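You operate a simulated robot arm through the tools that you are given. There is no shell and no other tool.

Carry out the task below with a simulated robot arm. There is one attempt and no reset: what you move stays moved.

Task
Unscrew the sooty spark plug from the engine head and clean it.
Fine: black 21 mm socket and red driver, both put back; the plug cleaner is on, leave the plug in it.
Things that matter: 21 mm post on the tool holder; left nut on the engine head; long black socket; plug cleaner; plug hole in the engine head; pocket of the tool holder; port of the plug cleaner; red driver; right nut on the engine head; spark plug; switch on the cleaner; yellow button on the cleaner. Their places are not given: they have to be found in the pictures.

The check looks at the end state, three seconds after you hand in, the way a careful person would. Anything else that was tipped, shoved, dropped, spilled or broken makes it a failure.

Robot
A 7-joint arm with a two-finger parallel gripper, fixed in place. Base frame: the origin is at the foot of the arm, x ahead of it, y to its left, z up. Units: mm, degrees, N and s.
With the tool pointing down near the work surface it reaches from about 300 to 680 mm from the base axis. Its first joint turns from -66.0 to 66.0 degrees. Payload 1.57 kg.
Tool frame: the origin (TCP) lies between the finger pads and is the grasp point; the fingertips stand 30 mm ahead of it; z points along the fingers, y is the line along which they close. The gripper opens to 110 mm. The fingers are 24 mm wide and 12 mm thick; the gripper's body (48 by 112 mm) begins 78 mm behind the TCP.
Orientation is that of the tool frame in the base frame, as a unit quaternion [x, y, z, w]. With the fingers straight down and closing along the base's y, the tool's x points along the base's -x, its y along +y and its z along -z.

Tools
- The arm moves only by the tool apply_moves. Its arguments are lists of equal length, an entry for each row: "turn": the turn, a rotation vector about the base's x, y, z in units of 180 degrees (1.0 is 180 degrees), a list of three; "offset": the shift along the base's x, y, z in units of 400 mm (1.0 is 400 mm), a list of three; "grip": the finger opening in mm, from 0 to 110. In form: {"turn": [[ax, ay, az], ...], "offset": [[x, y, z], ...], "grip": [grip, ...]}. A call has 1 to 20 rows; each row is the pose to reach, as a shift and turn from the pose commanded when the call began. A call with a number of a shift or a turn outside -1 to 1 is refused whole. Rows are played at 5 a second. More than 50 mm and 8.6 degrees between two rows, or a gripper value outside its range, and nothing of the call is played. Where a pose cannot be reached the arm comes as near as it can. A force on the tool above 90 N (or 10 N above the force at the start of the call, whichever is more), or a blocked arm, ends the call early, and 0.2 s more pass. Each finger travels about 108 mm/s and halts on what it meets, pressing with about 41 N; the grip force reading is that of the motor and also rises with nothing between the fingers. The clock runs only during rows and for 0.2 s after the last one: add rows that repeat a pose to give the fingers time. It gives the time, the measured TCP pose, the force on the tool (base axes), the opening and the grip force at its end, in the units of the frame above (readings bear some noise), with the torque about the TCP (base axes, N m) and any sound that the robot's microphone picked up.
- Cameras (640 x 400 px; columns grow to the right, rows downward): "scene" is fixed at [159.1, -377.2, 1424.6]; the picture's right is [0.88, -0.48, 0.00], its down [-0.21, -0.38, -0.90] and it looks along [0.44, 0.79, -0.43] (base axes); focal length 319 px, centre (320, 200). "wrist" rides on the gripper at [70, 16, -141] in the tool frame; the picture's right is [-0.23, 0.97, 0.00], its down [-0.85, -0.20, -0.48] and it looks along [-0.47, -0.11, 0.88] (tool axes); focal length 222 px, centre (320, 200).
- camera(camera): a new picture of that camera. No time passes.
- pixel_to_xyz(camera, pixels): for up to 12 pixels [column, row] of the newest picture of that camera ("zoom" is the newest enlarged one), the place [x, y, z] in the base frame of the surface seen there, good to about 2 mm, but the place of the scene camera against the robot may be out by one fixed shift of up to 12 mm in any direction. No time passes.
- close_up(camera, box): a new picture of the part [left, top, right, bottom] of that camera's present view, enlarged. No time passes.
- finish_job(): hands the job in; it is judged then, once.

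Leave the gripper open and the arm clear of the work at the hand-in unless told otherwise.

The tools are called after "Request:" as a command line: name --argument value ..., lists and objects as JSON in quotes. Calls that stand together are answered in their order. apply_moves: Moves the arm, as the interface text tells. Its arguments: {"type":"object","properties":{"turn":{"type":"array"},"offset":{"type":"array"},"grip":{"type":"array"}},"required":["turn","offset","grip"]} The other tools are called the same way: camera (camera) takes a picture; pixel_to_xyz (camera, pixels) gives the place of the surface under pixels of a picture; close_up (camera, box) takes an enlarged picture of a part of a camera's view; finish_job () hands the job in.

At the start:

```text
time: 0.0
ee_pos: [358.4, -44.8, 1305.4]
tool_rot: [0.0, 1.0, 0.0, 0.0]
contact_force: [0.7, -0.2, 0.5]
moment: [-0.03, 0.0, -0.02]
grip_width: 110.0
gripper_force: 0.0
```

scene: 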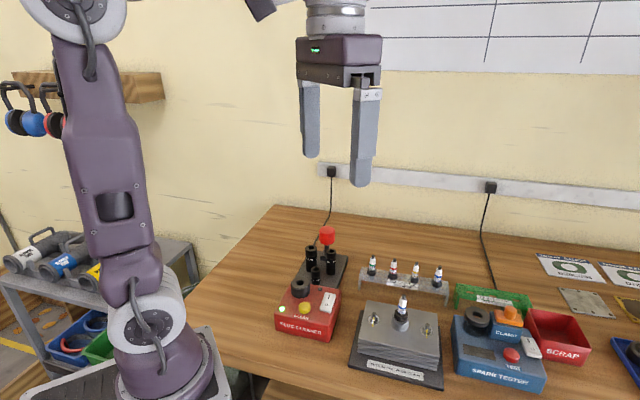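
wrist: 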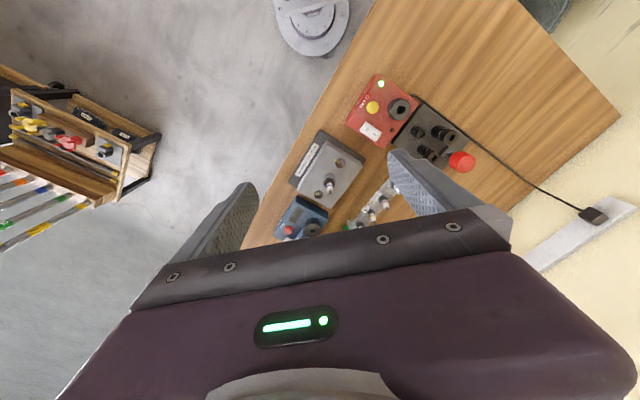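

I see a bench with the red plug cleaner (around scene 305,310), tool holder with sockets and a red driver (around 322,260), and engine head (around 398,340). I'll take enlarged pictures of these areas.

Request:
close_up --camera "scene" --box '[260, 215, 370, 345]'

Request:
close_up --camera "scene" --box '[340, 245, 460, 395]'

Request:
close_up --camera "wrist" --box '[270, 60, 490, 240]'

```text
3.08 times, centred on (315, 280) of scene
```

zoom: 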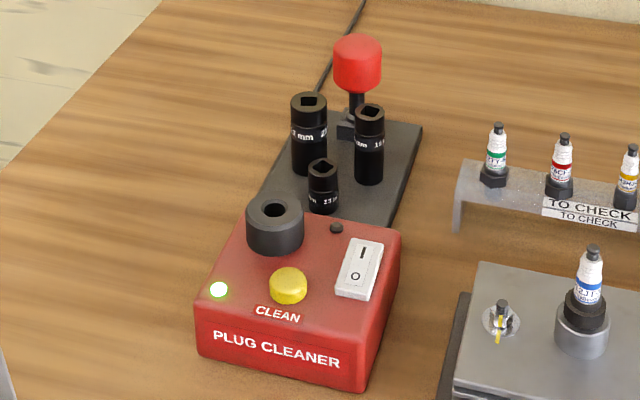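

```text
2.67 times, centred on (400, 320) of scene
```

zoom: 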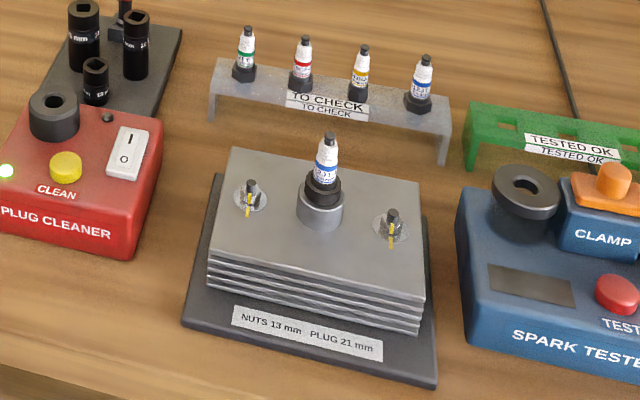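

```text
2.22 times, centred on (380, 150) of wrist
```

zoom: 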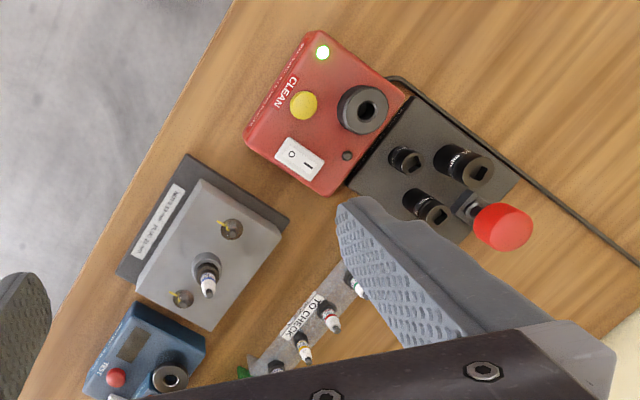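

I will measure the main objects in the scene picture: the sockets, driver, cleaner parts and plug.

Request:
close_up --camera "scene" --box '[295, 222, 355, 292]'

Request:
pixel_to_xyz --camera "wrist" --pixels '[[381, 84], [373, 108], [398, 110], [371, 132], [329, 186], [337, 164], [317, 193], [409, 133], [430, 136], [416, 153], [462, 162], [400, 180]]'

```text
5.71 times, centred on (325, 257) of scene
```

zoom: 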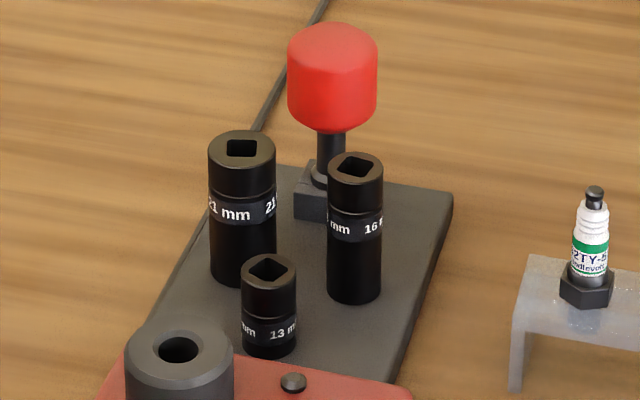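

```text
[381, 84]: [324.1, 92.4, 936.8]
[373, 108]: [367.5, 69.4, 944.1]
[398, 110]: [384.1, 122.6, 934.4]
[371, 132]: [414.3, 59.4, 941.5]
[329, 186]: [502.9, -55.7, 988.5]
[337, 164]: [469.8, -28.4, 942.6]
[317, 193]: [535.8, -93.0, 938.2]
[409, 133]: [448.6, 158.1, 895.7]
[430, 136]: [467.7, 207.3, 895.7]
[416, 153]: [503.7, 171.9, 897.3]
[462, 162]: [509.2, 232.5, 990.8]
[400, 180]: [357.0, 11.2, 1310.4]
```

The 21 mm socket is the tall left one (zoom 241,147). I'll measure it and the driver in this zoom.

Request:
pixel_to_xyz --camera "zoom" --pixels '[[216, 148], [268, 148], [241, 135], [241, 161], [332, 30], [332, 80], [331, 150], [318, 185], [355, 157], [268, 260], [400, 230], [320, 210]]'

Request:
pixel_to_xyz --camera "scene" --pixels '[[372, 318], [430, 332], [402, 296], [304, 309], [328, 302], [300, 283], [350, 370], [250, 330], [326, 230], [400, 330], [325, 285], [420, 380]]'

```text
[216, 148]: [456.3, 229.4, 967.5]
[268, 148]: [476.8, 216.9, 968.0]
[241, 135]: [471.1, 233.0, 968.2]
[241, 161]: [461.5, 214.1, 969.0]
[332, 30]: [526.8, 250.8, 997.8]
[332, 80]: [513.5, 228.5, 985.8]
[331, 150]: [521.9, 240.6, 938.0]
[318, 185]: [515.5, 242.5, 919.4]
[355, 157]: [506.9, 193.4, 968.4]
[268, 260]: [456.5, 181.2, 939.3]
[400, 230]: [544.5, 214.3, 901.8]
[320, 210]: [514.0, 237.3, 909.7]
```

```text
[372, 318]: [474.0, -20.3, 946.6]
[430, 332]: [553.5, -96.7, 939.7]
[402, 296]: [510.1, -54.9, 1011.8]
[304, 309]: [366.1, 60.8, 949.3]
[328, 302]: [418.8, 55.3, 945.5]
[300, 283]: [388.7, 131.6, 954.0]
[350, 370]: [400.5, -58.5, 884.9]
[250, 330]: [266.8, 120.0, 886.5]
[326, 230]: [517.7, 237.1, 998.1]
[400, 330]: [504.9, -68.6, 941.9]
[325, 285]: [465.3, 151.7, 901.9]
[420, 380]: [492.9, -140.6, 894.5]
```

The 21 mm socket is around (465,222), driver around (517,237), and the yellow button differs a few mm between cameras (the scene-camera shift). I'll move the gripper over the holder area for a close wrist picture.

Request:
apply_moves --turn '[[0, 0, 0], [0, 0, 0], [0, 0, 0], [0, 0, 0], [0, 0, 0], [0, 0, 0], [0, 0, 0], [0, 0, 0]]' --offset '[[0.0149, 0.0874, -0.0554], [0.0297, 0.1749, -0.1109], [0.0446, 0.2623, -0.1663], [0.0594, 0.3497, -0.2217], [0.0743, 0.4371, -0.2771], [0.0891, 0.5246, -0.3326], [0.104, 0.612, -0.388], [0.104, 0.612, -0.388]]' --grip '[110, 110, 110, 110, 110, 110, 110, 110]'

Request:
camera --camera "wrist"

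Request:
camera --camera "scene"

```text
time: 1.8
ee_pos: [397.5, 198.5, 1146.6]
tool_rot: [0.0, 1.0, -0.001, -0.001]
contact_force: [0.1, 0.7, -0.8]
moment: [-0.03, -0.03, 0.0]
grip_width: 109.9
gripper_force: 0.0
```

```text
taken
```

wrist: 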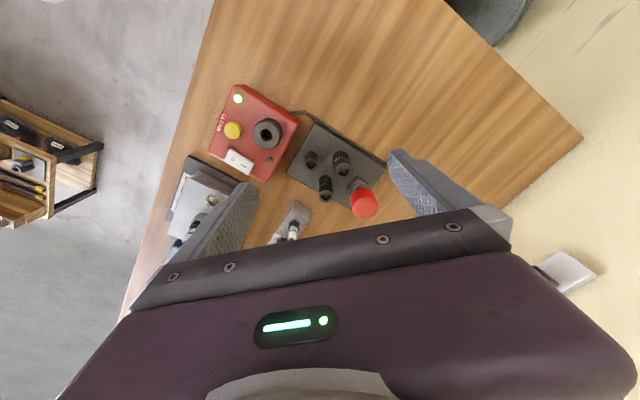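

```text
taken
```

scene: 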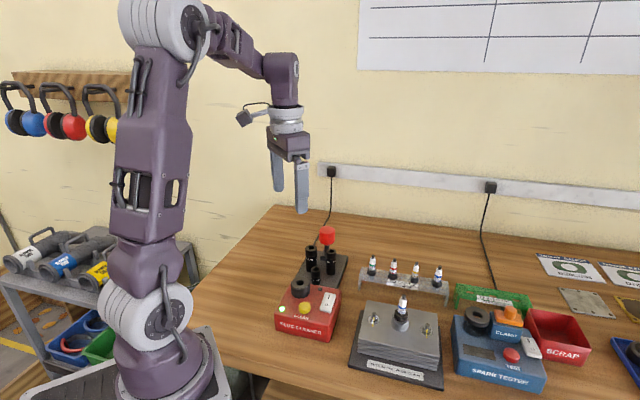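

The wrist picture shows sockets around (311–343, 158–186) and the driver at (363,200). I'll enlarge that.

Request:
close_up --camera "wrist" --box '[280, 120, 400, 220]'

```text
4.00 times, centred on (340, 170) of wrist
```

zoom: 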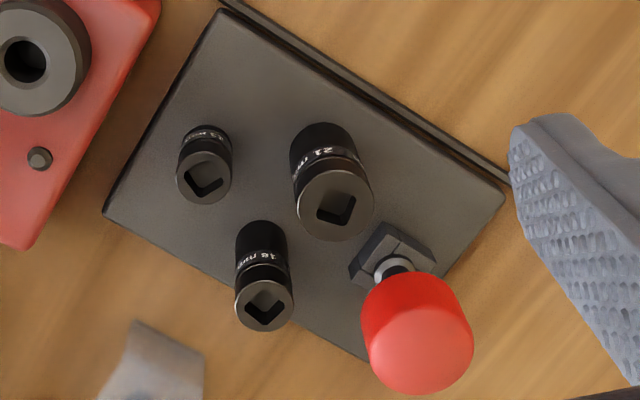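

I'll measure the top rims of the sockets, driver handle and shaft, and the cleaner port in this zoom.

Request:
pixel_to_xyz --camera "zoom" --pixels '[[302, 205], [368, 205], [335, 176], [335, 234], [422, 350], [375, 350], [468, 350], [422, 390], [415, 310], [396, 268], [365, 265], [425, 258]]'

Request:
pixel_to_xyz --camera "zoom" --pixels '[[335, 205], [245, 303], [282, 303], [265, 326], [203, 180], [386, 228], [355, 275], [432, 272], [260, 120], [450, 225], [205, 155], [380, 250]]'

```text
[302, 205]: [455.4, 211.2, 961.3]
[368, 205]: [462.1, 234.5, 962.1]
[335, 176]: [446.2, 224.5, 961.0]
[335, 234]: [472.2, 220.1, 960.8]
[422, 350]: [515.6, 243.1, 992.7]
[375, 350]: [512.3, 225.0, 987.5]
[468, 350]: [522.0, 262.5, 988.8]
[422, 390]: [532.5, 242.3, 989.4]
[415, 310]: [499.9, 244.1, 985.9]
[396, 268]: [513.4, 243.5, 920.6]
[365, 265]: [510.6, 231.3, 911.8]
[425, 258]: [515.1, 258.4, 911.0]
```

```text
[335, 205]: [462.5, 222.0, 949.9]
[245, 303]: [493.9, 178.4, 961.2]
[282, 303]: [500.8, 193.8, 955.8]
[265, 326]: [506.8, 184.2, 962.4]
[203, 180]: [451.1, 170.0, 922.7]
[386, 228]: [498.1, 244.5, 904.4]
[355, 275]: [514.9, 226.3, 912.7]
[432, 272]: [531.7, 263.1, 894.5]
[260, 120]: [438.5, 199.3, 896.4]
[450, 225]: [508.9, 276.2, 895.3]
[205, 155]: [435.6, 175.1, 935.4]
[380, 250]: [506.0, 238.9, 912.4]
```

The 21 mm socket top is at about (459,222.5,961) and the driver handle centre at about (516.5,243.5), top 993, diameter about 38 mm. I'll move above the driver with the gripper turned 46° so the fingers will pass clear of the sockets, and look again.

Request:
apply_moves --turn '[[0, 0, 0.0426], [0, 0, 0.0852], [0, 0, 0.1278], [0, 0, 0.1704], [0, 0, 0.213], [0, 0, 0.2556], [0, 0, 0.2556], [0, 0, 0.2556]]' --offset '[[0.0483, 0.0181, -0.0208], [0.0967, 0.0362, -0.0417], [0.145, 0.0544, -0.0625], [0.1933, 0.0725, -0.0833], [0.2417, 0.0906, -0.1042], [0.29, 0.1088, -0.125], [0.29, 0.1088, -0.125], [0.29, 0.1088, -0.125]]' --grip '[110, 110, 110, 110, 110, 110, 110, 110]'

Request:
camera --camera "wrist"

```text
time: 3.6
ee_pos: [515.7, 241.7, 1098.4]
tool_rot: [-0.391, 0.92, 0.0, 0.0]
contact_force: [0.1, 0.1, -0.4]
moment: [-0.02, 0.03, -0.01]
grip_width: 109.8
gripper_force: 0.0
```

```text
taken
```

wrist: 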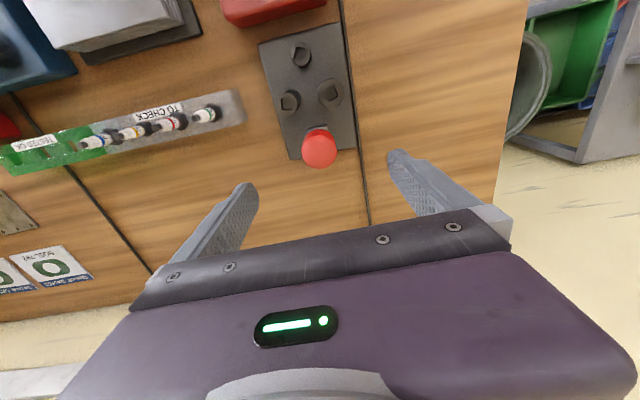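

Now the holder is seen from above (sockets at 290–330, 55–100; driver 319,148). I'll enlarge it.

Request:
close_up --camera "wrist" --box '[240, 20, 380, 170]'

```text
2.67 times, centred on (310, 95) of wrist
```

zoom: 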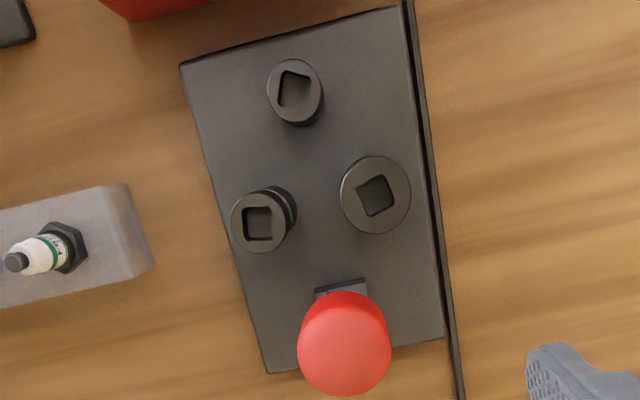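

I'll enlarge further on the 21 mm socket's square hole and the driver block to read their orientation.

Request:
close_up --camera "wrist" --box '[305, 70, 355, 145]'

```text
5.33 times, centred on (330, 108) of wrist
```

zoom: 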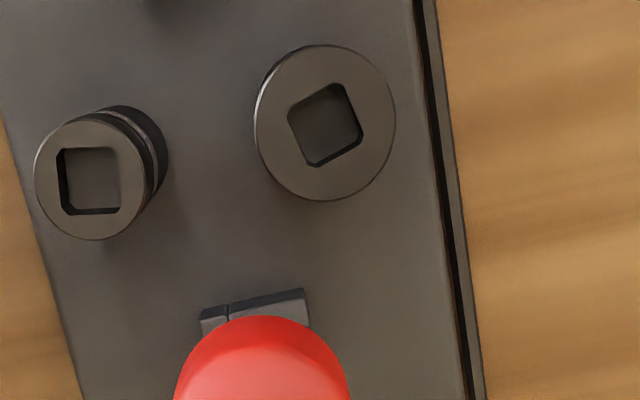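

I'll read points along the hole edges of the 21 mm socket, its rim, and the block edge.

Request:
pixel_to_xyz --camera "zoom" --pixels '[[290, 103], [340, 80], [349, 85], [367, 130], [262, 122], [388, 122], [325, 50], [325, 195], [205, 325], [300, 292], [205, 310], [300, 300]]'

Request:
pixel_to_xyz --camera "zoom" --pixels '[[420, 100], [450, 280], [20, 200], [60, 330], [230, 312], [300, 310], [216, 323], [290, 315], [42, 190], [140, 190], [90, 120], [90, 235]]'

```text
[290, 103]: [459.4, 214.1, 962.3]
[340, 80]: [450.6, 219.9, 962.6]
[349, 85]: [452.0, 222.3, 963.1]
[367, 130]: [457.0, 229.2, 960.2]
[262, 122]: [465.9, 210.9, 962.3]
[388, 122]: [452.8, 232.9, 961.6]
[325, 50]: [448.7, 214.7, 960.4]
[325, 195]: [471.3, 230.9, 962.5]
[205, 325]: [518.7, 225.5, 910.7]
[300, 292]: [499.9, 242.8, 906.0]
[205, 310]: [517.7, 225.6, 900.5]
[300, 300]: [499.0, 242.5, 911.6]
```

```text
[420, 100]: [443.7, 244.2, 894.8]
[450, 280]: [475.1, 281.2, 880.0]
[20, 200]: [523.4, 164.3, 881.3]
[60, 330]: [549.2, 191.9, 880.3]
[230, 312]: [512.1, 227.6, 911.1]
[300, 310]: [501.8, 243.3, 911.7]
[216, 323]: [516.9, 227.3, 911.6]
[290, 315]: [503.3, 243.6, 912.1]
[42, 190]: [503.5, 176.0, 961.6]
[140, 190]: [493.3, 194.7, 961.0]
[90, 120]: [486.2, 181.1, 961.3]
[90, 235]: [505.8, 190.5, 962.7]
```

The socket's square hole is turned about 55° (mod 90) and the plate/block about 45°. Now I'll measure the driver handle from this view.

Request:
close_up --camera "wrist" --box '[280, 110, 360, 180]'

```text
5.71 times, centred on (320, 145) of wrist
```

zoom: 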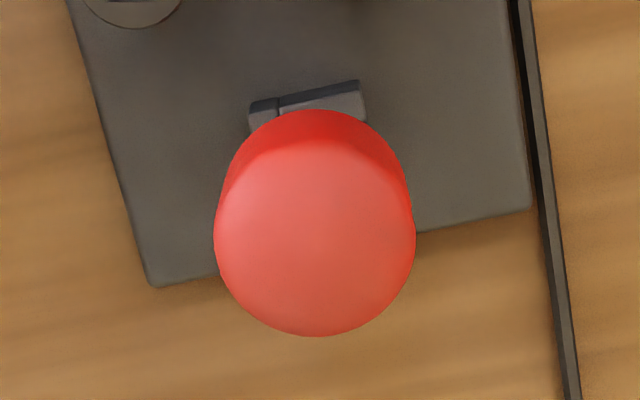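

Request:
pixel_to_xyz --camera "zoom" --pixels '[[218, 235], [411, 235], [315, 333], [315, 145], [315, 238], [252, 160], [380, 160], [315, 115], [240, 310], [390, 310], [150, 280], [525, 205]]'

```text
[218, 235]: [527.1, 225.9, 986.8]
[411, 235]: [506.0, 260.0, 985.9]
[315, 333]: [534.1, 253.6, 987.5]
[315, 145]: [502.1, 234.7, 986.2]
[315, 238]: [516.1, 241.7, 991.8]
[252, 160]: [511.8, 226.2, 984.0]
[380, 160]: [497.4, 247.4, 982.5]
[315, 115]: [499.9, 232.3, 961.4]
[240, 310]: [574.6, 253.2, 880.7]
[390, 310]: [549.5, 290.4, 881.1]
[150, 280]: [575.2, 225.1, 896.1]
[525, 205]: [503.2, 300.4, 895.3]
```

Handle centre is about (517.2,243.5), diameter about 38–40 mm, spanning z≈955–992. I'll lower around it with a 76 mm opening to TCP z≈973, without closing yet.

Request:
apply_moves --turn '[[0, 0, 0], [0, 0, 0], [0, 0, 0], [0, 0, 0], [0, 0, 0], [0, 0, 0], [0, 0, 0]]' --offset '[[0.0035, 0.004, 0], [0.0035, 0.004, -0.08], [0.0035, 0.004, -0.16], [0.0035, 0.004, -0.24], [0.0035, 0.004, -0.29], [0.0035, 0.004, -0.3135], [0.0035, 0.004, -0.3135]]' --grip '[90, 76, 76, 76, 76, 76, 76]'

Request:
camera --camera "wrist"

Request:
close_up --camera "scene" --box '[285, 180, 375, 290]'

```text
time: 5.2
ee_pos: [519.2, 244.0, 974.0]
tool_rot: [-0.391, 0.92, 0.0, 0.0]
contact_force: [-0.3, -0.7, -0.7]
moment: [0.02, 0.01, 0.0]
grip_width: 75.9
gripper_force: 0.0
```

```text
taken
```

wrist: 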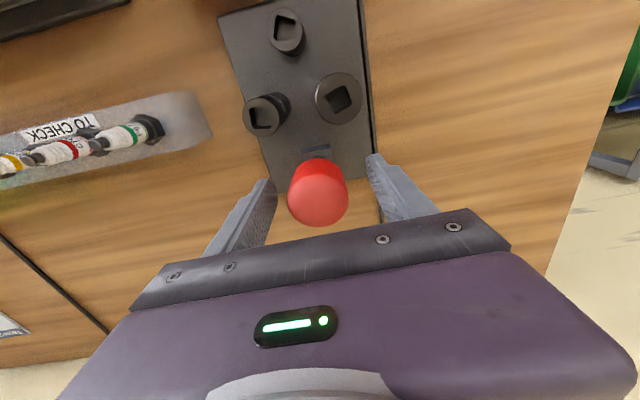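

```text
3.64 times, centred on (330, 235) of scene
```

zoom: 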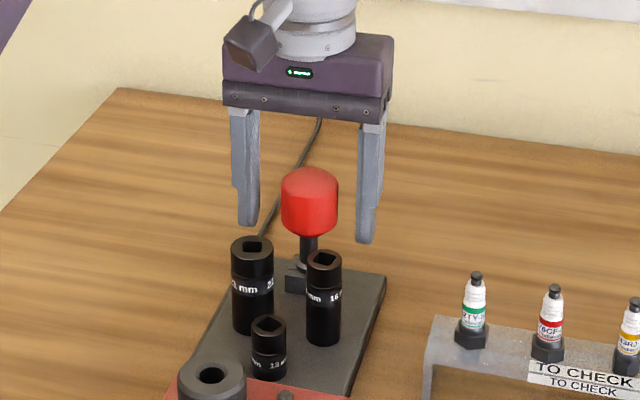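

The handle is between the fingers. I'll measure its top rim from here to check centring.

Request:
close_up --camera "wrist" --box '[270, 140, 370, 240]'

Request:
pixel_to_xyz --camera "wrist" --pixels '[[318, 196], [290, 196], [346, 196], [318, 170], [318, 222], [337, 98], [318, 98], [358, 98], [337, 76], [337, 121]]'

```text
4.00 times, centred on (320, 190) of wrist
```

zoom: 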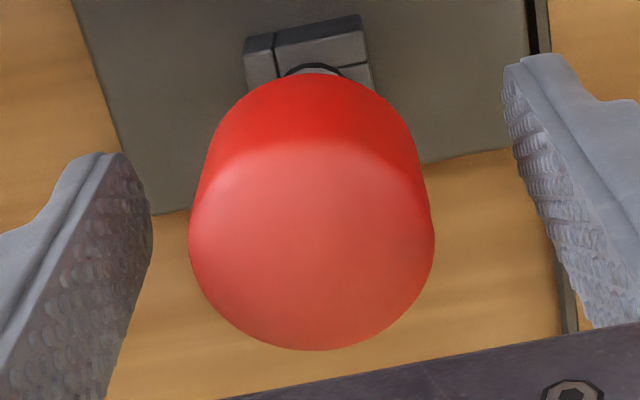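

```text
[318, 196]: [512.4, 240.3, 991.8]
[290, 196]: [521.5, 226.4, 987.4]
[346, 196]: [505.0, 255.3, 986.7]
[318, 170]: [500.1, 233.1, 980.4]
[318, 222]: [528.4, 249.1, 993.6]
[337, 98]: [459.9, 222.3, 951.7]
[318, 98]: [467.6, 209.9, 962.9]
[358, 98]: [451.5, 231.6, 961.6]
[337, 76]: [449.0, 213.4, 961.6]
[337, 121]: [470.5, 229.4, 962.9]
```

The handle is centred within a couple of mm. I'll close the fingers on it.

Request:
apply_moves --turn '[[0, 0, 0], [0, 0, 0], [0, 0, 0], [0, 0, 0]]' --offset '[[0, 0, 0], [0, 0, 0], [0, 0, 0], [0, 0, 0]]' --grip '[55, 42, 30, 30]'

Request:
camera --camera "wrist"

```text
time: 6.2
ee_pos: [518.8, 244.2, 973.5]
tool_rot: [-0.39, 0.921, 0.0, 0.0]
contact_force: [0.6, -1.1, 1.1]
moment: [-0.03, -0.07, 0.0]
grip_width: 41.3
gripper_force: 41.3
```

```text
taken
```

wrist: 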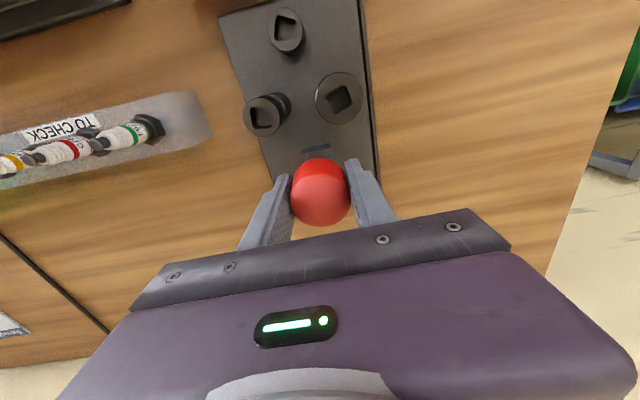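

Gripped at 41.3 mm. I'll lift straight up by 110 mm.

Request:
apply_moves --turn '[[0, 0, 0], [0, 0, 0], [0, 0, 0], [0, 0, 0], [0, 0, 0], [0, 0, 0]]' --offset '[[0, 0, 0.025], [0, 0, 0.075], [0, 0, 0.15], [0, 0, 0.225], [0, 0, 0.275], [0, 0, 0.275]]' --grip '[30, 30, 30, 30, 30, 30]'

Request:
close_up --camera "scene" --box '[290, 160, 370, 280]'

Request:
camera --camera "wrist"

```text
time: 7.6
ee_pos: [517.6, 245.2, 1084.5]
tool_rot: [-0.391, 0.921, 0.0, 0.0]
contact_force: [-0.3, -0.2, -2.4]
moment: [0.0, -0.01, 0.02]
grip_width: 41.3
gripper_force: 40.8
```

```text
3.33 times, centred on (330, 220) of scene
```

zoom: 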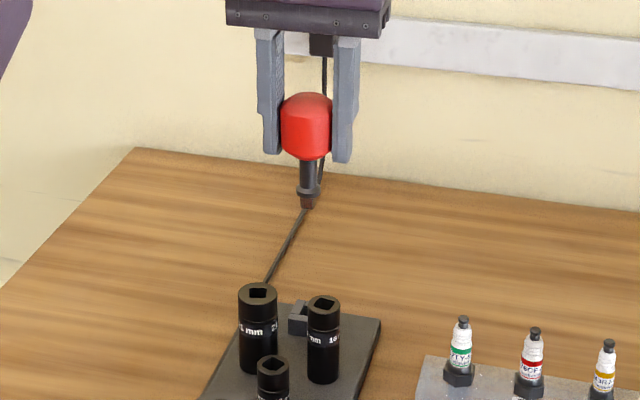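

```text
taken
```

wrist: 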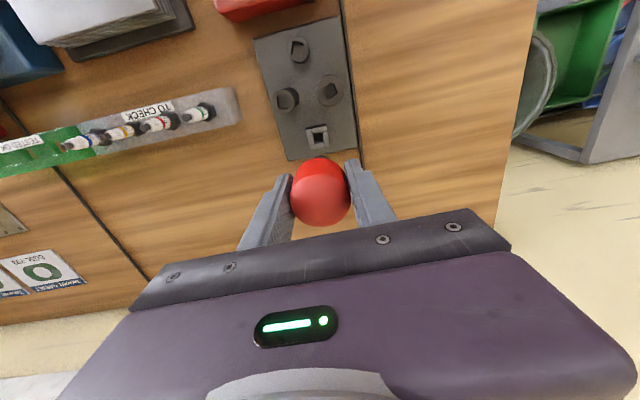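

The driver is free; its tip is small and square. I'll enlarge the pocket and the driver's drive tip.

Request:
close_up --camera "wrist" --box '[295, 75, 355, 160]'

Request:
close_up --camera "scene" --box '[310, 190, 345, 225]'

```text
4.71 times, centred on (325, 118) of wrist
```

zoom: 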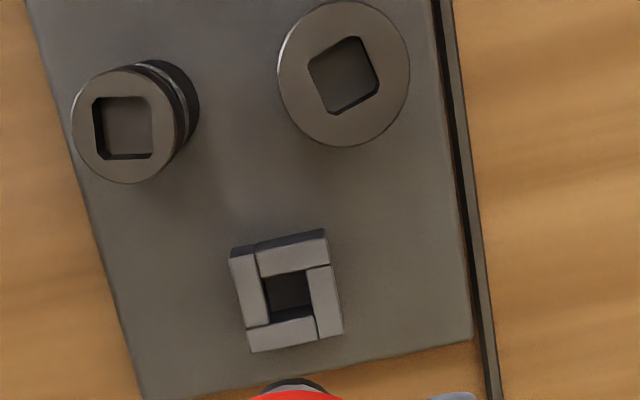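

```text
11.43 times, centred on (328, 208) of scene
```

zoom: 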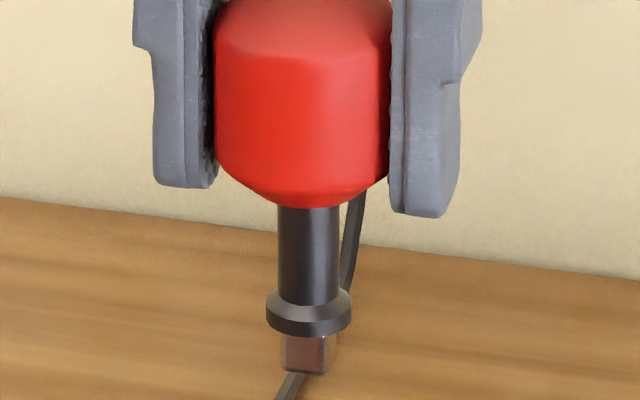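

The pocket is a square hole at wrist (318,137). I'll enlarge pocket and socket hole strongly and measure their edges.

Request:
close_up --camera "wrist" --box '[300, 120, 340, 155]'

```text
11.43 times, centred on (320, 138) of wrist
```

zoom: 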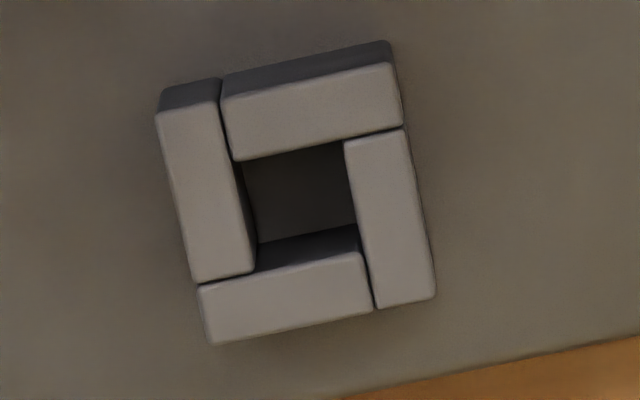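

I'll measure the block corners and the hole edges.

Request:
pixel_to_xyz --camera "zoom" --pixels '[[163, 116], [393, 70], [430, 290], [213, 337], [232, 163], [346, 144], [366, 252], [252, 270], [300, 205], [240, 120], [380, 95], [220, 250]]'

Request:
close_up --camera "wrist" --box '[310, 72, 350, 110]'

```text
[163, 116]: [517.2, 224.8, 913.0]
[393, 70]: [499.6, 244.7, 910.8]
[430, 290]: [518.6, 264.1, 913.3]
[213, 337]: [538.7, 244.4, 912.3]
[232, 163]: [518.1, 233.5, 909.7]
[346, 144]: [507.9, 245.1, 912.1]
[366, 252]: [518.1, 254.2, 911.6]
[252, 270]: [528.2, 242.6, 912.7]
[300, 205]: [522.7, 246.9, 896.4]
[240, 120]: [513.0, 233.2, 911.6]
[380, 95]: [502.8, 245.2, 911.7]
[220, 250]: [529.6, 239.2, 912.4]
```

```text
10.53 times, centred on (330, 91) of wrist
```

zoom: 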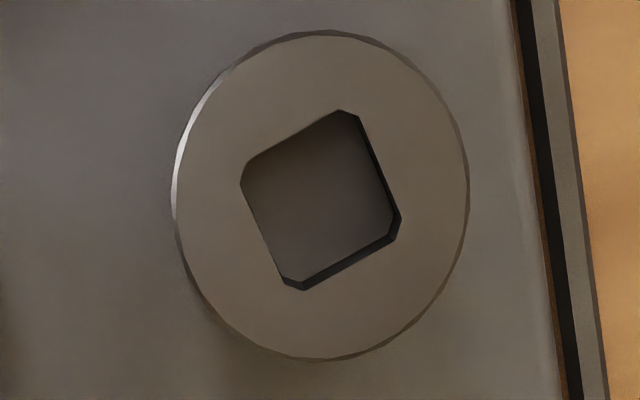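

Pocket centre is about (518.3,244.2), yaw about 43°. Now I'll measure the 21 mm socket's hole edges and rim.

Request:
pixel_to_xyz --camera "zoom" --pixels '[[240, 160], [338, 104], [362, 113], [407, 215], [398, 246], [303, 295], [235, 185], [277, 280], [180, 195], [464, 195], [320, 36], [320, 354]]'

Request:
close_up --camera "scene" --box '[320, 210, 336, 228]'

```text
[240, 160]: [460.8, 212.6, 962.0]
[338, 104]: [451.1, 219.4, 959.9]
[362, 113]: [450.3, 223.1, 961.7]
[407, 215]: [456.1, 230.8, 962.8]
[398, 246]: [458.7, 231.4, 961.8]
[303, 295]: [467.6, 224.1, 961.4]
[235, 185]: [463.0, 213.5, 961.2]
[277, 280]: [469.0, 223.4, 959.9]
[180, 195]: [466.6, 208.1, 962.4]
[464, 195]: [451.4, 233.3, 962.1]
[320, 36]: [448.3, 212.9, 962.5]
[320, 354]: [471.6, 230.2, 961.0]
```

```text
16.00 times, centred on (328, 219) of scene
```

zoom: 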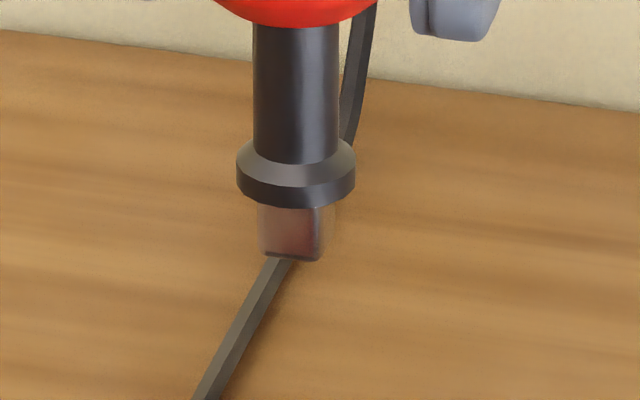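

The driver axis matches the TCP within about 1 mm; its square yaw is about 45° and the socket hole about 54.5°, at (459.6,222). I'll carry the driver over the socket, turning −81° (equal to +9° mod 90) so I keep more counter-clockwise range.

Request:
apply_moves --turn '[[0, 0, -0.045], [0, 0, -0.09], [0, 0, -0.135], [0, 0, -0.18], [0, 0, -0.225], [0, 0, -0.27], [0, 0, -0.315], [0, 0, -0.36], [0, 0, -0.405], [0, 0, -0.45], [0, 0, -0.45], [0, 0, -0.45]]' --offset '[[-0.0147, -0.0056, 0], [-0.0294, -0.0111, 0], [-0.044, -0.0167, 0], [-0.0587, -0.0222, 0], [-0.0734, -0.0278, 0], [-0.0881, -0.0333, 0], [-0.1027, -0.0389, 0], [-0.1174, -0.0444, 0], [-0.1321, -0.05, 0], [-0.1468, -0.0555, 0], [-0.1468, -0.0555, 0], [-0.1468, -0.0555, 0]]' --grip '[30, 30, 30, 30, 30, 30, 30, 30, 30, 30, 30, 30]'

Request:
close_up --camera "scene" --box '[290, 190, 340, 290]'

Request:
camera --camera "wrist"

```text
time: 10.2
ee_pos: [457.9, 224.2, 1084.6]
tool_rot: [0.302, 0.953, 0.0, 0.001]
contact_force: [0.6, -0.1, -1.4]
moment: [0.0, -0.01, 0.01]
grip_width: 40.8
gripper_force: 40.6
```

```text
4.00 times, centred on (315, 240) of scene
```

zoom: 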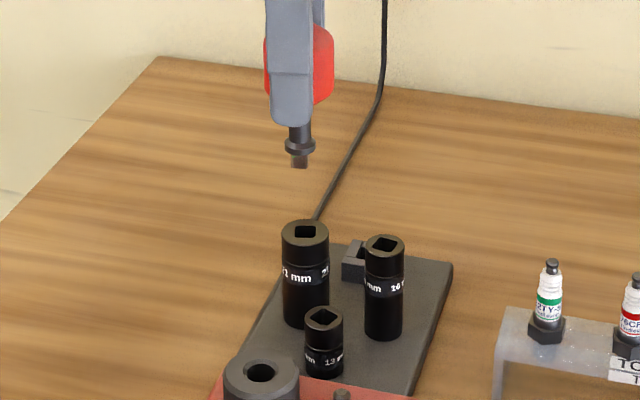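

```text
taken
```

wrist: 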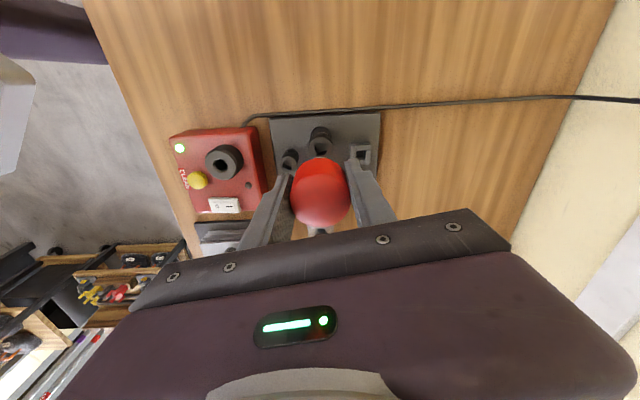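

In the scene view the drive tip appears slightly left of the socket hole (tip zoom col ~299, hole ~305). I'll enlarge both to measure the offset.

Request:
close_up --camera "scene" --box '[290, 218, 330, 248]'

Request:
pixel_to_xyz --camera "zoom" --pixels '[[300, 200]]'

```text
13.33 times, centred on (310, 233) of scene
```

zoom: 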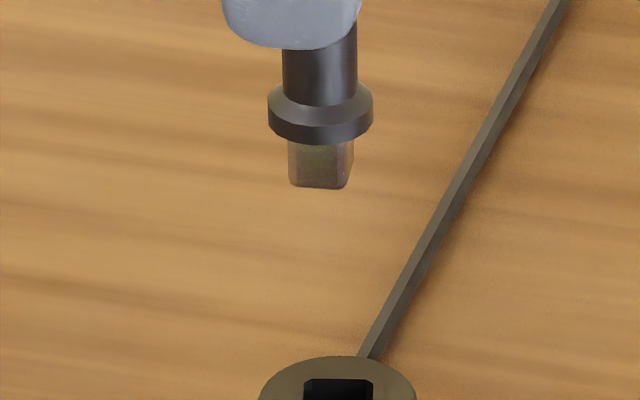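

```text
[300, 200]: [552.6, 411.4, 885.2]
```

The measured pose (457.9,224.2) explains the offset (TCP should be at 459.6,222.0). I'll check the hole's orientation from the same camera before lowering.

Request:
close_up --camera "scene" --box '[300, 235, 322, 255]'

Request:
close_up --camera "scene" --box '[303, 222, 318, 234]'

```text
16.00 times, centred on (311, 245) of scene
```

zoom: 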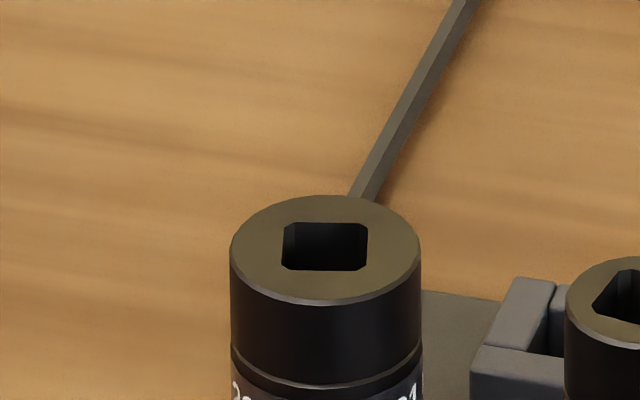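

```text
16.00 times, centred on (310, 228) of scene
```

zoom: 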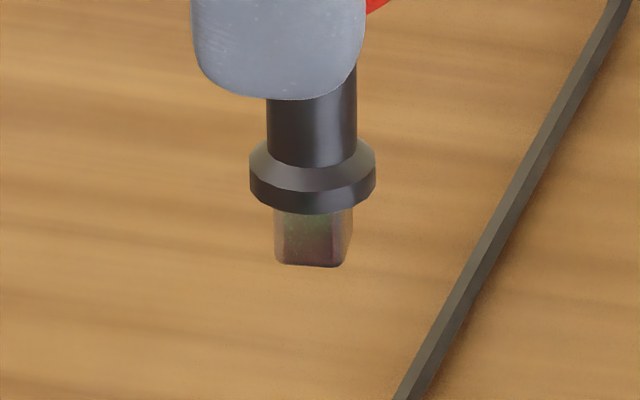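

The tip yaw is about 50° and the hole about 56°, so I'll turn +5°, shift (+1.7,−2.2) mm, and lower to just above the socket (TCP z≈1042).

Request:
apply_moves --turn '[[0, 0, 0.028], [0, 0, 0.028], [0, 0, 0.028], [0, 0, 0.028], [0, 0, 0.028]]' --offset '[[0.00425, -0.0055, 0], [0.00425, -0.0055, -0.05], [0.00425, -0.0055, -0.09], [0.00425, -0.0055, -0.107], [0.00425, -0.0055, -0.107]]' --grip '[30, 30, 30, 30, 30]'

Request:
close_up --camera "scene" --box '[295, 225, 330, 260]'

```text
time: 11.4
ee_pos: [460.5, 221.0, 1041.6]
tool_rot: [0.259, 0.966, 0.0, -0.001]
contact_force: [0.8, 0.4, -0.9]
moment: [0.03, -0.02, 0.0]
grip_width: 41.1
gripper_force: 41.0
```

```text
11.43 times, centred on (312, 242) of scene
```

zoom: 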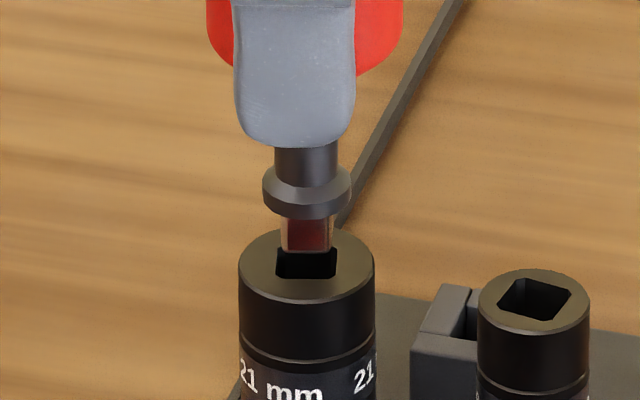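

Laterally the tip is over the hole (flange centre 306.5, hole centre 307). I'll lower 10 mm in small steps and check force.

Request:
apply_moves --turn '[[0, 0, 0], [0, 0, 0], [0, 0, 0], [0, 0, 0], [0, 0, 0]]' --offset '[[0, 0.001, -0.0075], [0, 0.001, -0.0125], [0, 0.001, -0.0188], [0, 0.001, -0.025], [0, 0.001, -0.025]]' --grip '[30, 30, 30, 30, 30]'

Request:
close_up --camera "scene" --box '[295, 225, 330, 260]'

```text
time: 12.6
ee_pos: [460.5, 221.2, 1031.2]
tool_rot: [0.259, 0.966, 0.0, -0.001]
contact_force: [0.4, 0.9, -1.1]
moment: [0.03, -0.02, 0.0]
grip_width: 41.1
gripper_force: 41.5
```

```text
11.43 times, centred on (312, 242) of scene
```

zoom: 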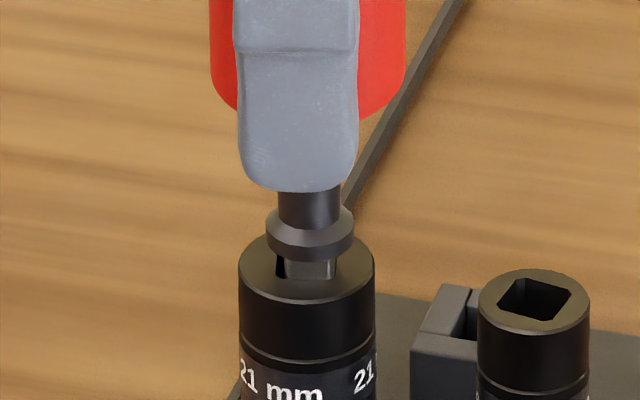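

The tip has entered the hole without force. I'll continue down in small steps until the flange meets the socket.

Request:
apply_moves --turn '[[0, 0, 0], [0, 0, 0], [0, 0, 0], [0, 0, 0]]' --offset '[[-0.001, 0.001, -0.006], [-0.001, 0.001, -0.0125], [-0.001, 0.001, -0.0188], [-0.001, 0.001, -0.0188]]' --grip '[30, 30, 30, 30]'

Request:
close_up --camera "scene" --box '[295, 225, 330, 260]'

```text
time: 13.6
ee_pos: [459.8, 222.0, 1023.7]
tool_rot: [0.259, 0.966, 0.0, 0.0]
contact_force: [-1.8, -1.7, 7.8]
moment: [-0.09, 0.12, 0.0]
grip_width: 41.1
gripper_force: 40.8
```

```text
11.43 times, centred on (312, 242) of scene
```

zoom: 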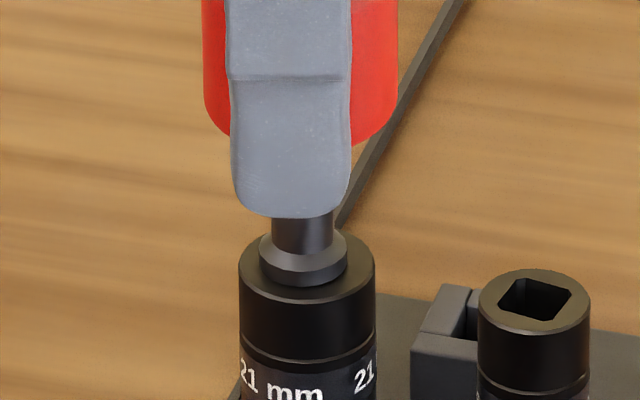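

There's contact (7.8 N up) and the flange sits on the socket. I'll press slightly more to seat it, listening for a click.

Request:
apply_moves --turn '[[0, 0, 0], [0, 0, 0], [0, 0, 0]]' --offset '[[0, 0, -0.0025], [0, 0, -0.005], [0, 0, -0.005]]' --grip '[30, 30, 30]'

```text
time: 14.4
ee_pos: [458.9, 222.3, 1023.9]
tool_rot: [0.259, 0.966, 0.001, 0.003]
contact_force: [-12.8, -4.5, 64.4]
moment: [-0.44, 0.83, 0.01]
grip_width: 41.2
gripper_force: 41.0
```

Fully seated (64 N, no further travel). Now I'll lift slowly 20 mm and see whether the socket comes along.

Request:
apply_moves --turn '[[0, 0, 0], [0, 0, 0], [0, 0, 0], [0, 0, 0], [0, 0, 0]]' --offset '[[0, 0, 0.006], [0, 0, 0.015], [0, 0, 0.03], [0, 0, 0.055], [0, 0, 0.055]]' --grip '[30, 30, 30, 30, 30]'

Request:
close_up --camera "scene" --box '[280, 205, 350, 285]'

```text
time: 15.6
ee_pos: [460.6, 221.6, 1042.0]
tool_rot: [0.259, 0.966, 0.0, 0.0]
contact_force: [0.3, 0.5, -1.7]
moment: [-0.01, 0.0, -0.01]
grip_width: 41.2
gripper_force: 41.0
```

```text
5.00 times, centred on (315, 245) of scene
```

zoom: 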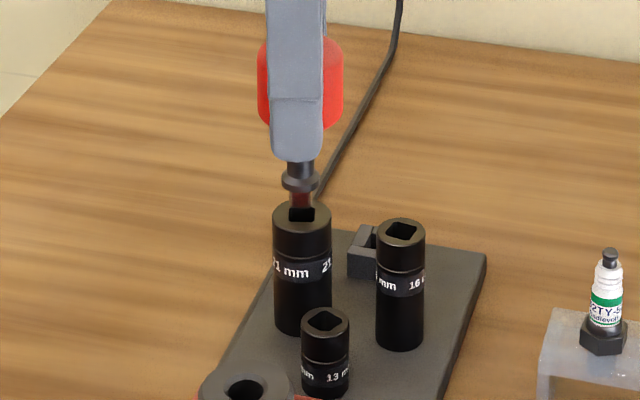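

The socket stayed on its post, so the driver only transmits torque. I'll put the driver back in its pocket for now (lift, turn back +76° to its original heading, move over (518.3,244.4)) and move the socket by itself.

Request:
apply_moves --turn '[[0, 0, 0], [0, 0, 0.0469], [0, 0, 0.0938], [0, 0, 0.1407], [0, 0, 0.1876], [0, 0, 0.2346], [0, 0, 0.2815], [0, 0, 0.3284], [0, 0, 0.3753], [0, 0, 0.4222], [0, 0, 0.4222], [0, 0, 0.4222]]' --offset '[[0, 0, 0.1], [0.016, 0.0063, 0.1], [0.032, 0.0127, 0.1], [0.048, 0.019, 0.1], [0.0641, 0.0253, 0.1], [0.0802, 0.0317, 0.1], [0.0962, 0.038, 0.1], [0.1122, 0.0443, 0.1], [0.1283, 0.0507, 0.1], [0.1443, 0.057, 0.1], [0.1443, 0.057, 0.1], [0.1443, 0.057, 0.1]]' --grip '[30, 30, 30, 30, 30, 30, 30, 30, 30, 30, 30, 30]'

Request:
close_up --camera "scene" --box '[305, 195, 355, 275]'

Request:
close_up --camera "wrist" --box '[280, 90, 360, 170]'

```text
time: 18.2
ee_pos: [516.7, 244.0, 1084.1]
tool_rot: [-0.392, 0.92, 0.0, 0.0]
contact_force: [0.8, -0.2, -1.1]
moment: [0.02, 0.02, 0.03]
grip_width: 41.2
gripper_force: 41.2
```

```text
5.00 times, centred on (330, 235) of scene
```

zoom: 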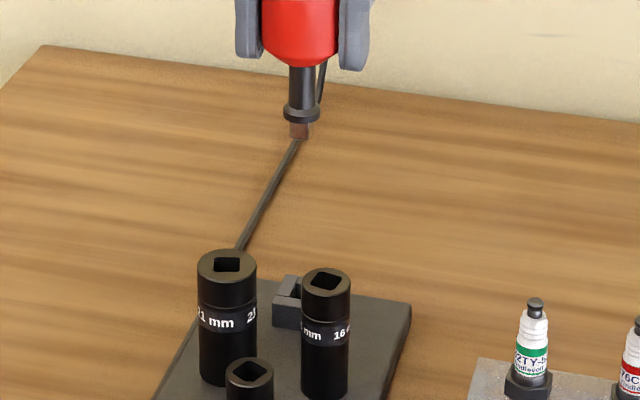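

```text
5.00 times, centred on (320, 130) of wrist
```

zoom: 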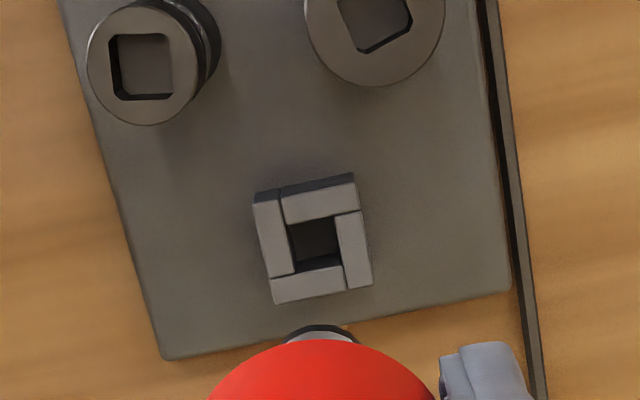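

I'm at (516.7,244.0); I'll shift +1.6 mm in x and lower to about 7 mm above the pocket (TCP z≈990).

Request:
apply_moves --turn '[[0, 0, 0], [0, 0, 0], [0, 0, 0], [0, 0, 0], [0, 0, 0]]' --offset '[[0.004, 0.0007, -0.06], [0.004, 0.0007, -0.13], [0.004, 0.0007, -0.2], [0.004, 0.0007, -0.235], [0.004, 0.0007, -0.235]]' --grip '[30, 30, 30, 30, 30]'

Request:
close_up --camera "scene" --box '[305, 225, 345, 275]'

Request:
close_up --camera "wrist" --box '[290, 110, 350, 170]'

```text
time: 19.4
ee_pos: [517.4, 245.8, 988.5]
tool_rot: [-0.391, 0.92, -0.001, 0.0]
contact_force: [-0.1, -0.1, -1.9]
moment: [0.01, 0.02, 0.03]
grip_width: 41.0
gripper_force: 40.8
```

```text
8.00 times, centred on (325, 250) of scene
```

zoom: 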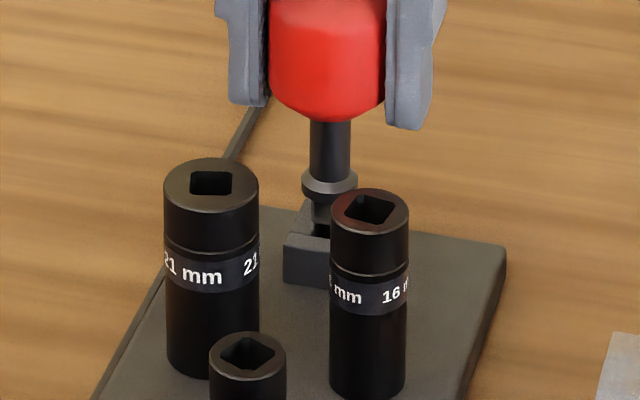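

```text
6.67 times, centred on (320, 140) of wrist
```

zoom: 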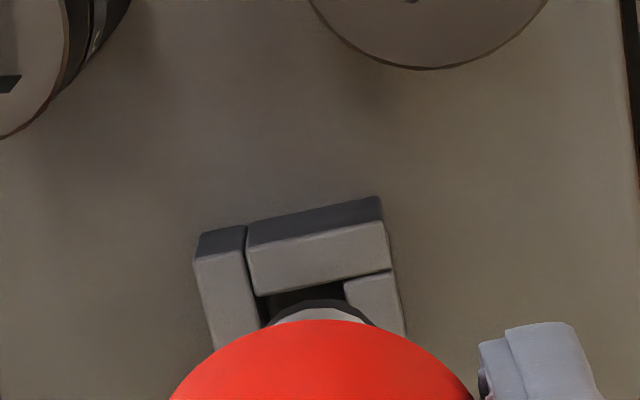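

Both the reading (517.4,245.8) and the picture show the driver about 1.8 mm off the pocket centre. I'll shift (+0.9,−1.6) mm and lower gently.

Request:
apply_moves --turn '[[0, 0, 0], [0, 0, 0], [0, 0, 0], [0, 0, 0]]' --offset '[[0.00225, -0.004, 0], [0.00225, -0.004, -0.005], [0.00225, -0.004, -0.01], [0.00225, -0.004, -0.01]]' --grip '[30, 30, 30, 30]'

Request:
close_up --camera "wrist" --box '[290, 110, 350, 170]'

```text
time: 20.4
ee_pos: [518.6, 243.8, 983.9]
tool_rot: [-0.391, 0.92, 0.0, 0.0]
contact_force: [-0.5, 0.5, -1.5]
moment: [-0.01, 0.02, -0.03]
grip_width: 41.1
gripper_force: 41.3
```

```text
6.67 times, centred on (320, 140) of wrist
```

zoom: 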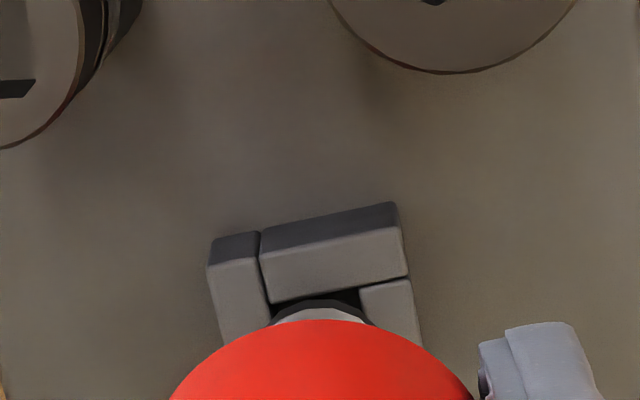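

Aligned now (hole centre ≈323, driver ≈321). I'll lower to the seated height (TCP ≈974).

Request:
apply_moves --turn '[[0, 0, 0], [0, 0, 0], [0, 0, 0], [0, 0, 0], [0, 0, 0]]' --offset '[[0, 0, -0.007], [0, 0, -0.014], [0, 0, -0.02], [0, 0, -0.025], [0, 0, -0.025]]' --grip '[30, 30, 30, 30, 30]'

Request:
close_up --camera "scene" --box '[305, 225, 345, 275]'

```text
time: 21.6
ee_pos: [518.5, 243.4, 975.8]
tool_rot: [-0.39, 0.921, 0.0, 0.0]
contact_force: [0.5, 0.3, -2.3]
moment: [0.07, 0.0, 0.0]
grip_width: 40.9
gripper_force: 40.9
```

```text
8.00 times, centred on (325, 250) of scene
```

zoom: 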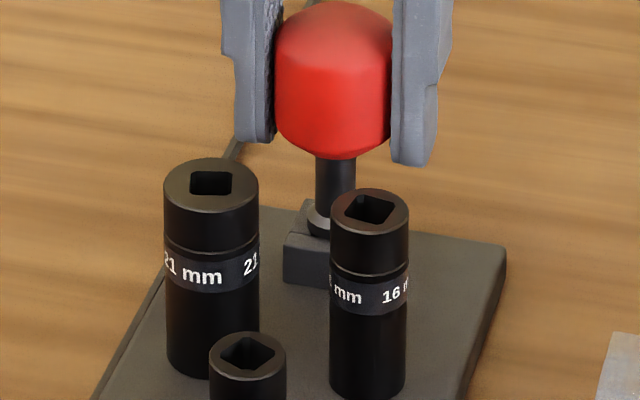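

The tip is in the pocket without contact. I'll lower another 3 mm to touch the block.

Request:
apply_moves --turn '[[0, 0, 0], [0, 0, 0], [0, 0, 0]]' --offset '[[0, 0, -0.004], [0, 0, -0.0075], [0, 0, -0.0075]]' --grip '[30, 30, 30]'

```text
time: 22.4
ee_pos: [518.3, 242.9, 973.3]
tool_rot: [-0.391, 0.921, 0.0, -0.001]
contact_force: [-3.6, -3.0, 12.0]
moment: [-0.06, 0.13, -0.03]
grip_width: 41.1
gripper_force: 40.5
```

Seated (12 N up at z 973.3). I'll open the fingers and rise 130 mm.

Request:
apply_moves --turn '[[0, 0, 0], [0, 0, 0], [0, 0, 0], [0, 0, 0], [0, 0, 0], [0, 0, 0], [0, 0, 0], [0, 0, 0]]' --offset '[[0, 0, 0], [0, 0, 0], [0, 0, 0], [0, 0, 0.05], [0, 0, 0.13], [0, 0, 0.22], [0, 0, 0.3], [0, 0, 0.3]]' --grip '[50, 64, 76, 76, 76, 76, 76, 76]'

Request:
camera --camera "scene"

Request:
camera --camera "wrist"

```text
time: 24.2
ee_pos: [517.8, 242.9, 1094.1]
tool_rot: [-0.391, 0.92, 0.0, 0.0]
contact_force: [1.0, -1.0, 0.0]
moment: [0.02, -0.02, 0.02]
grip_width: 76.0
gripper_force: 0.1
```

```text
taken
```

scene: 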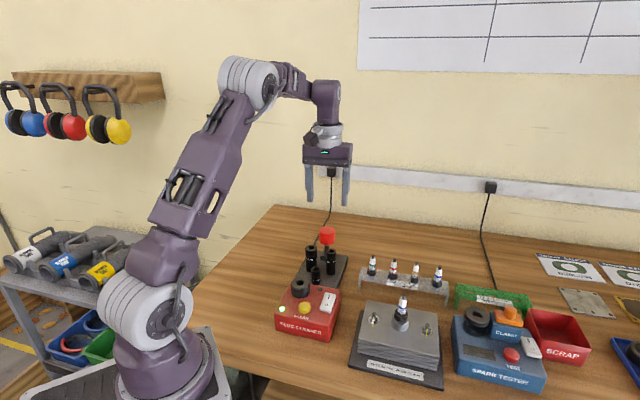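

```text
taken
```

wrist: 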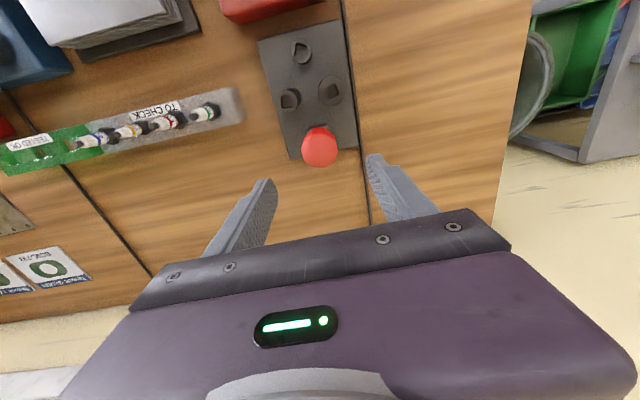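

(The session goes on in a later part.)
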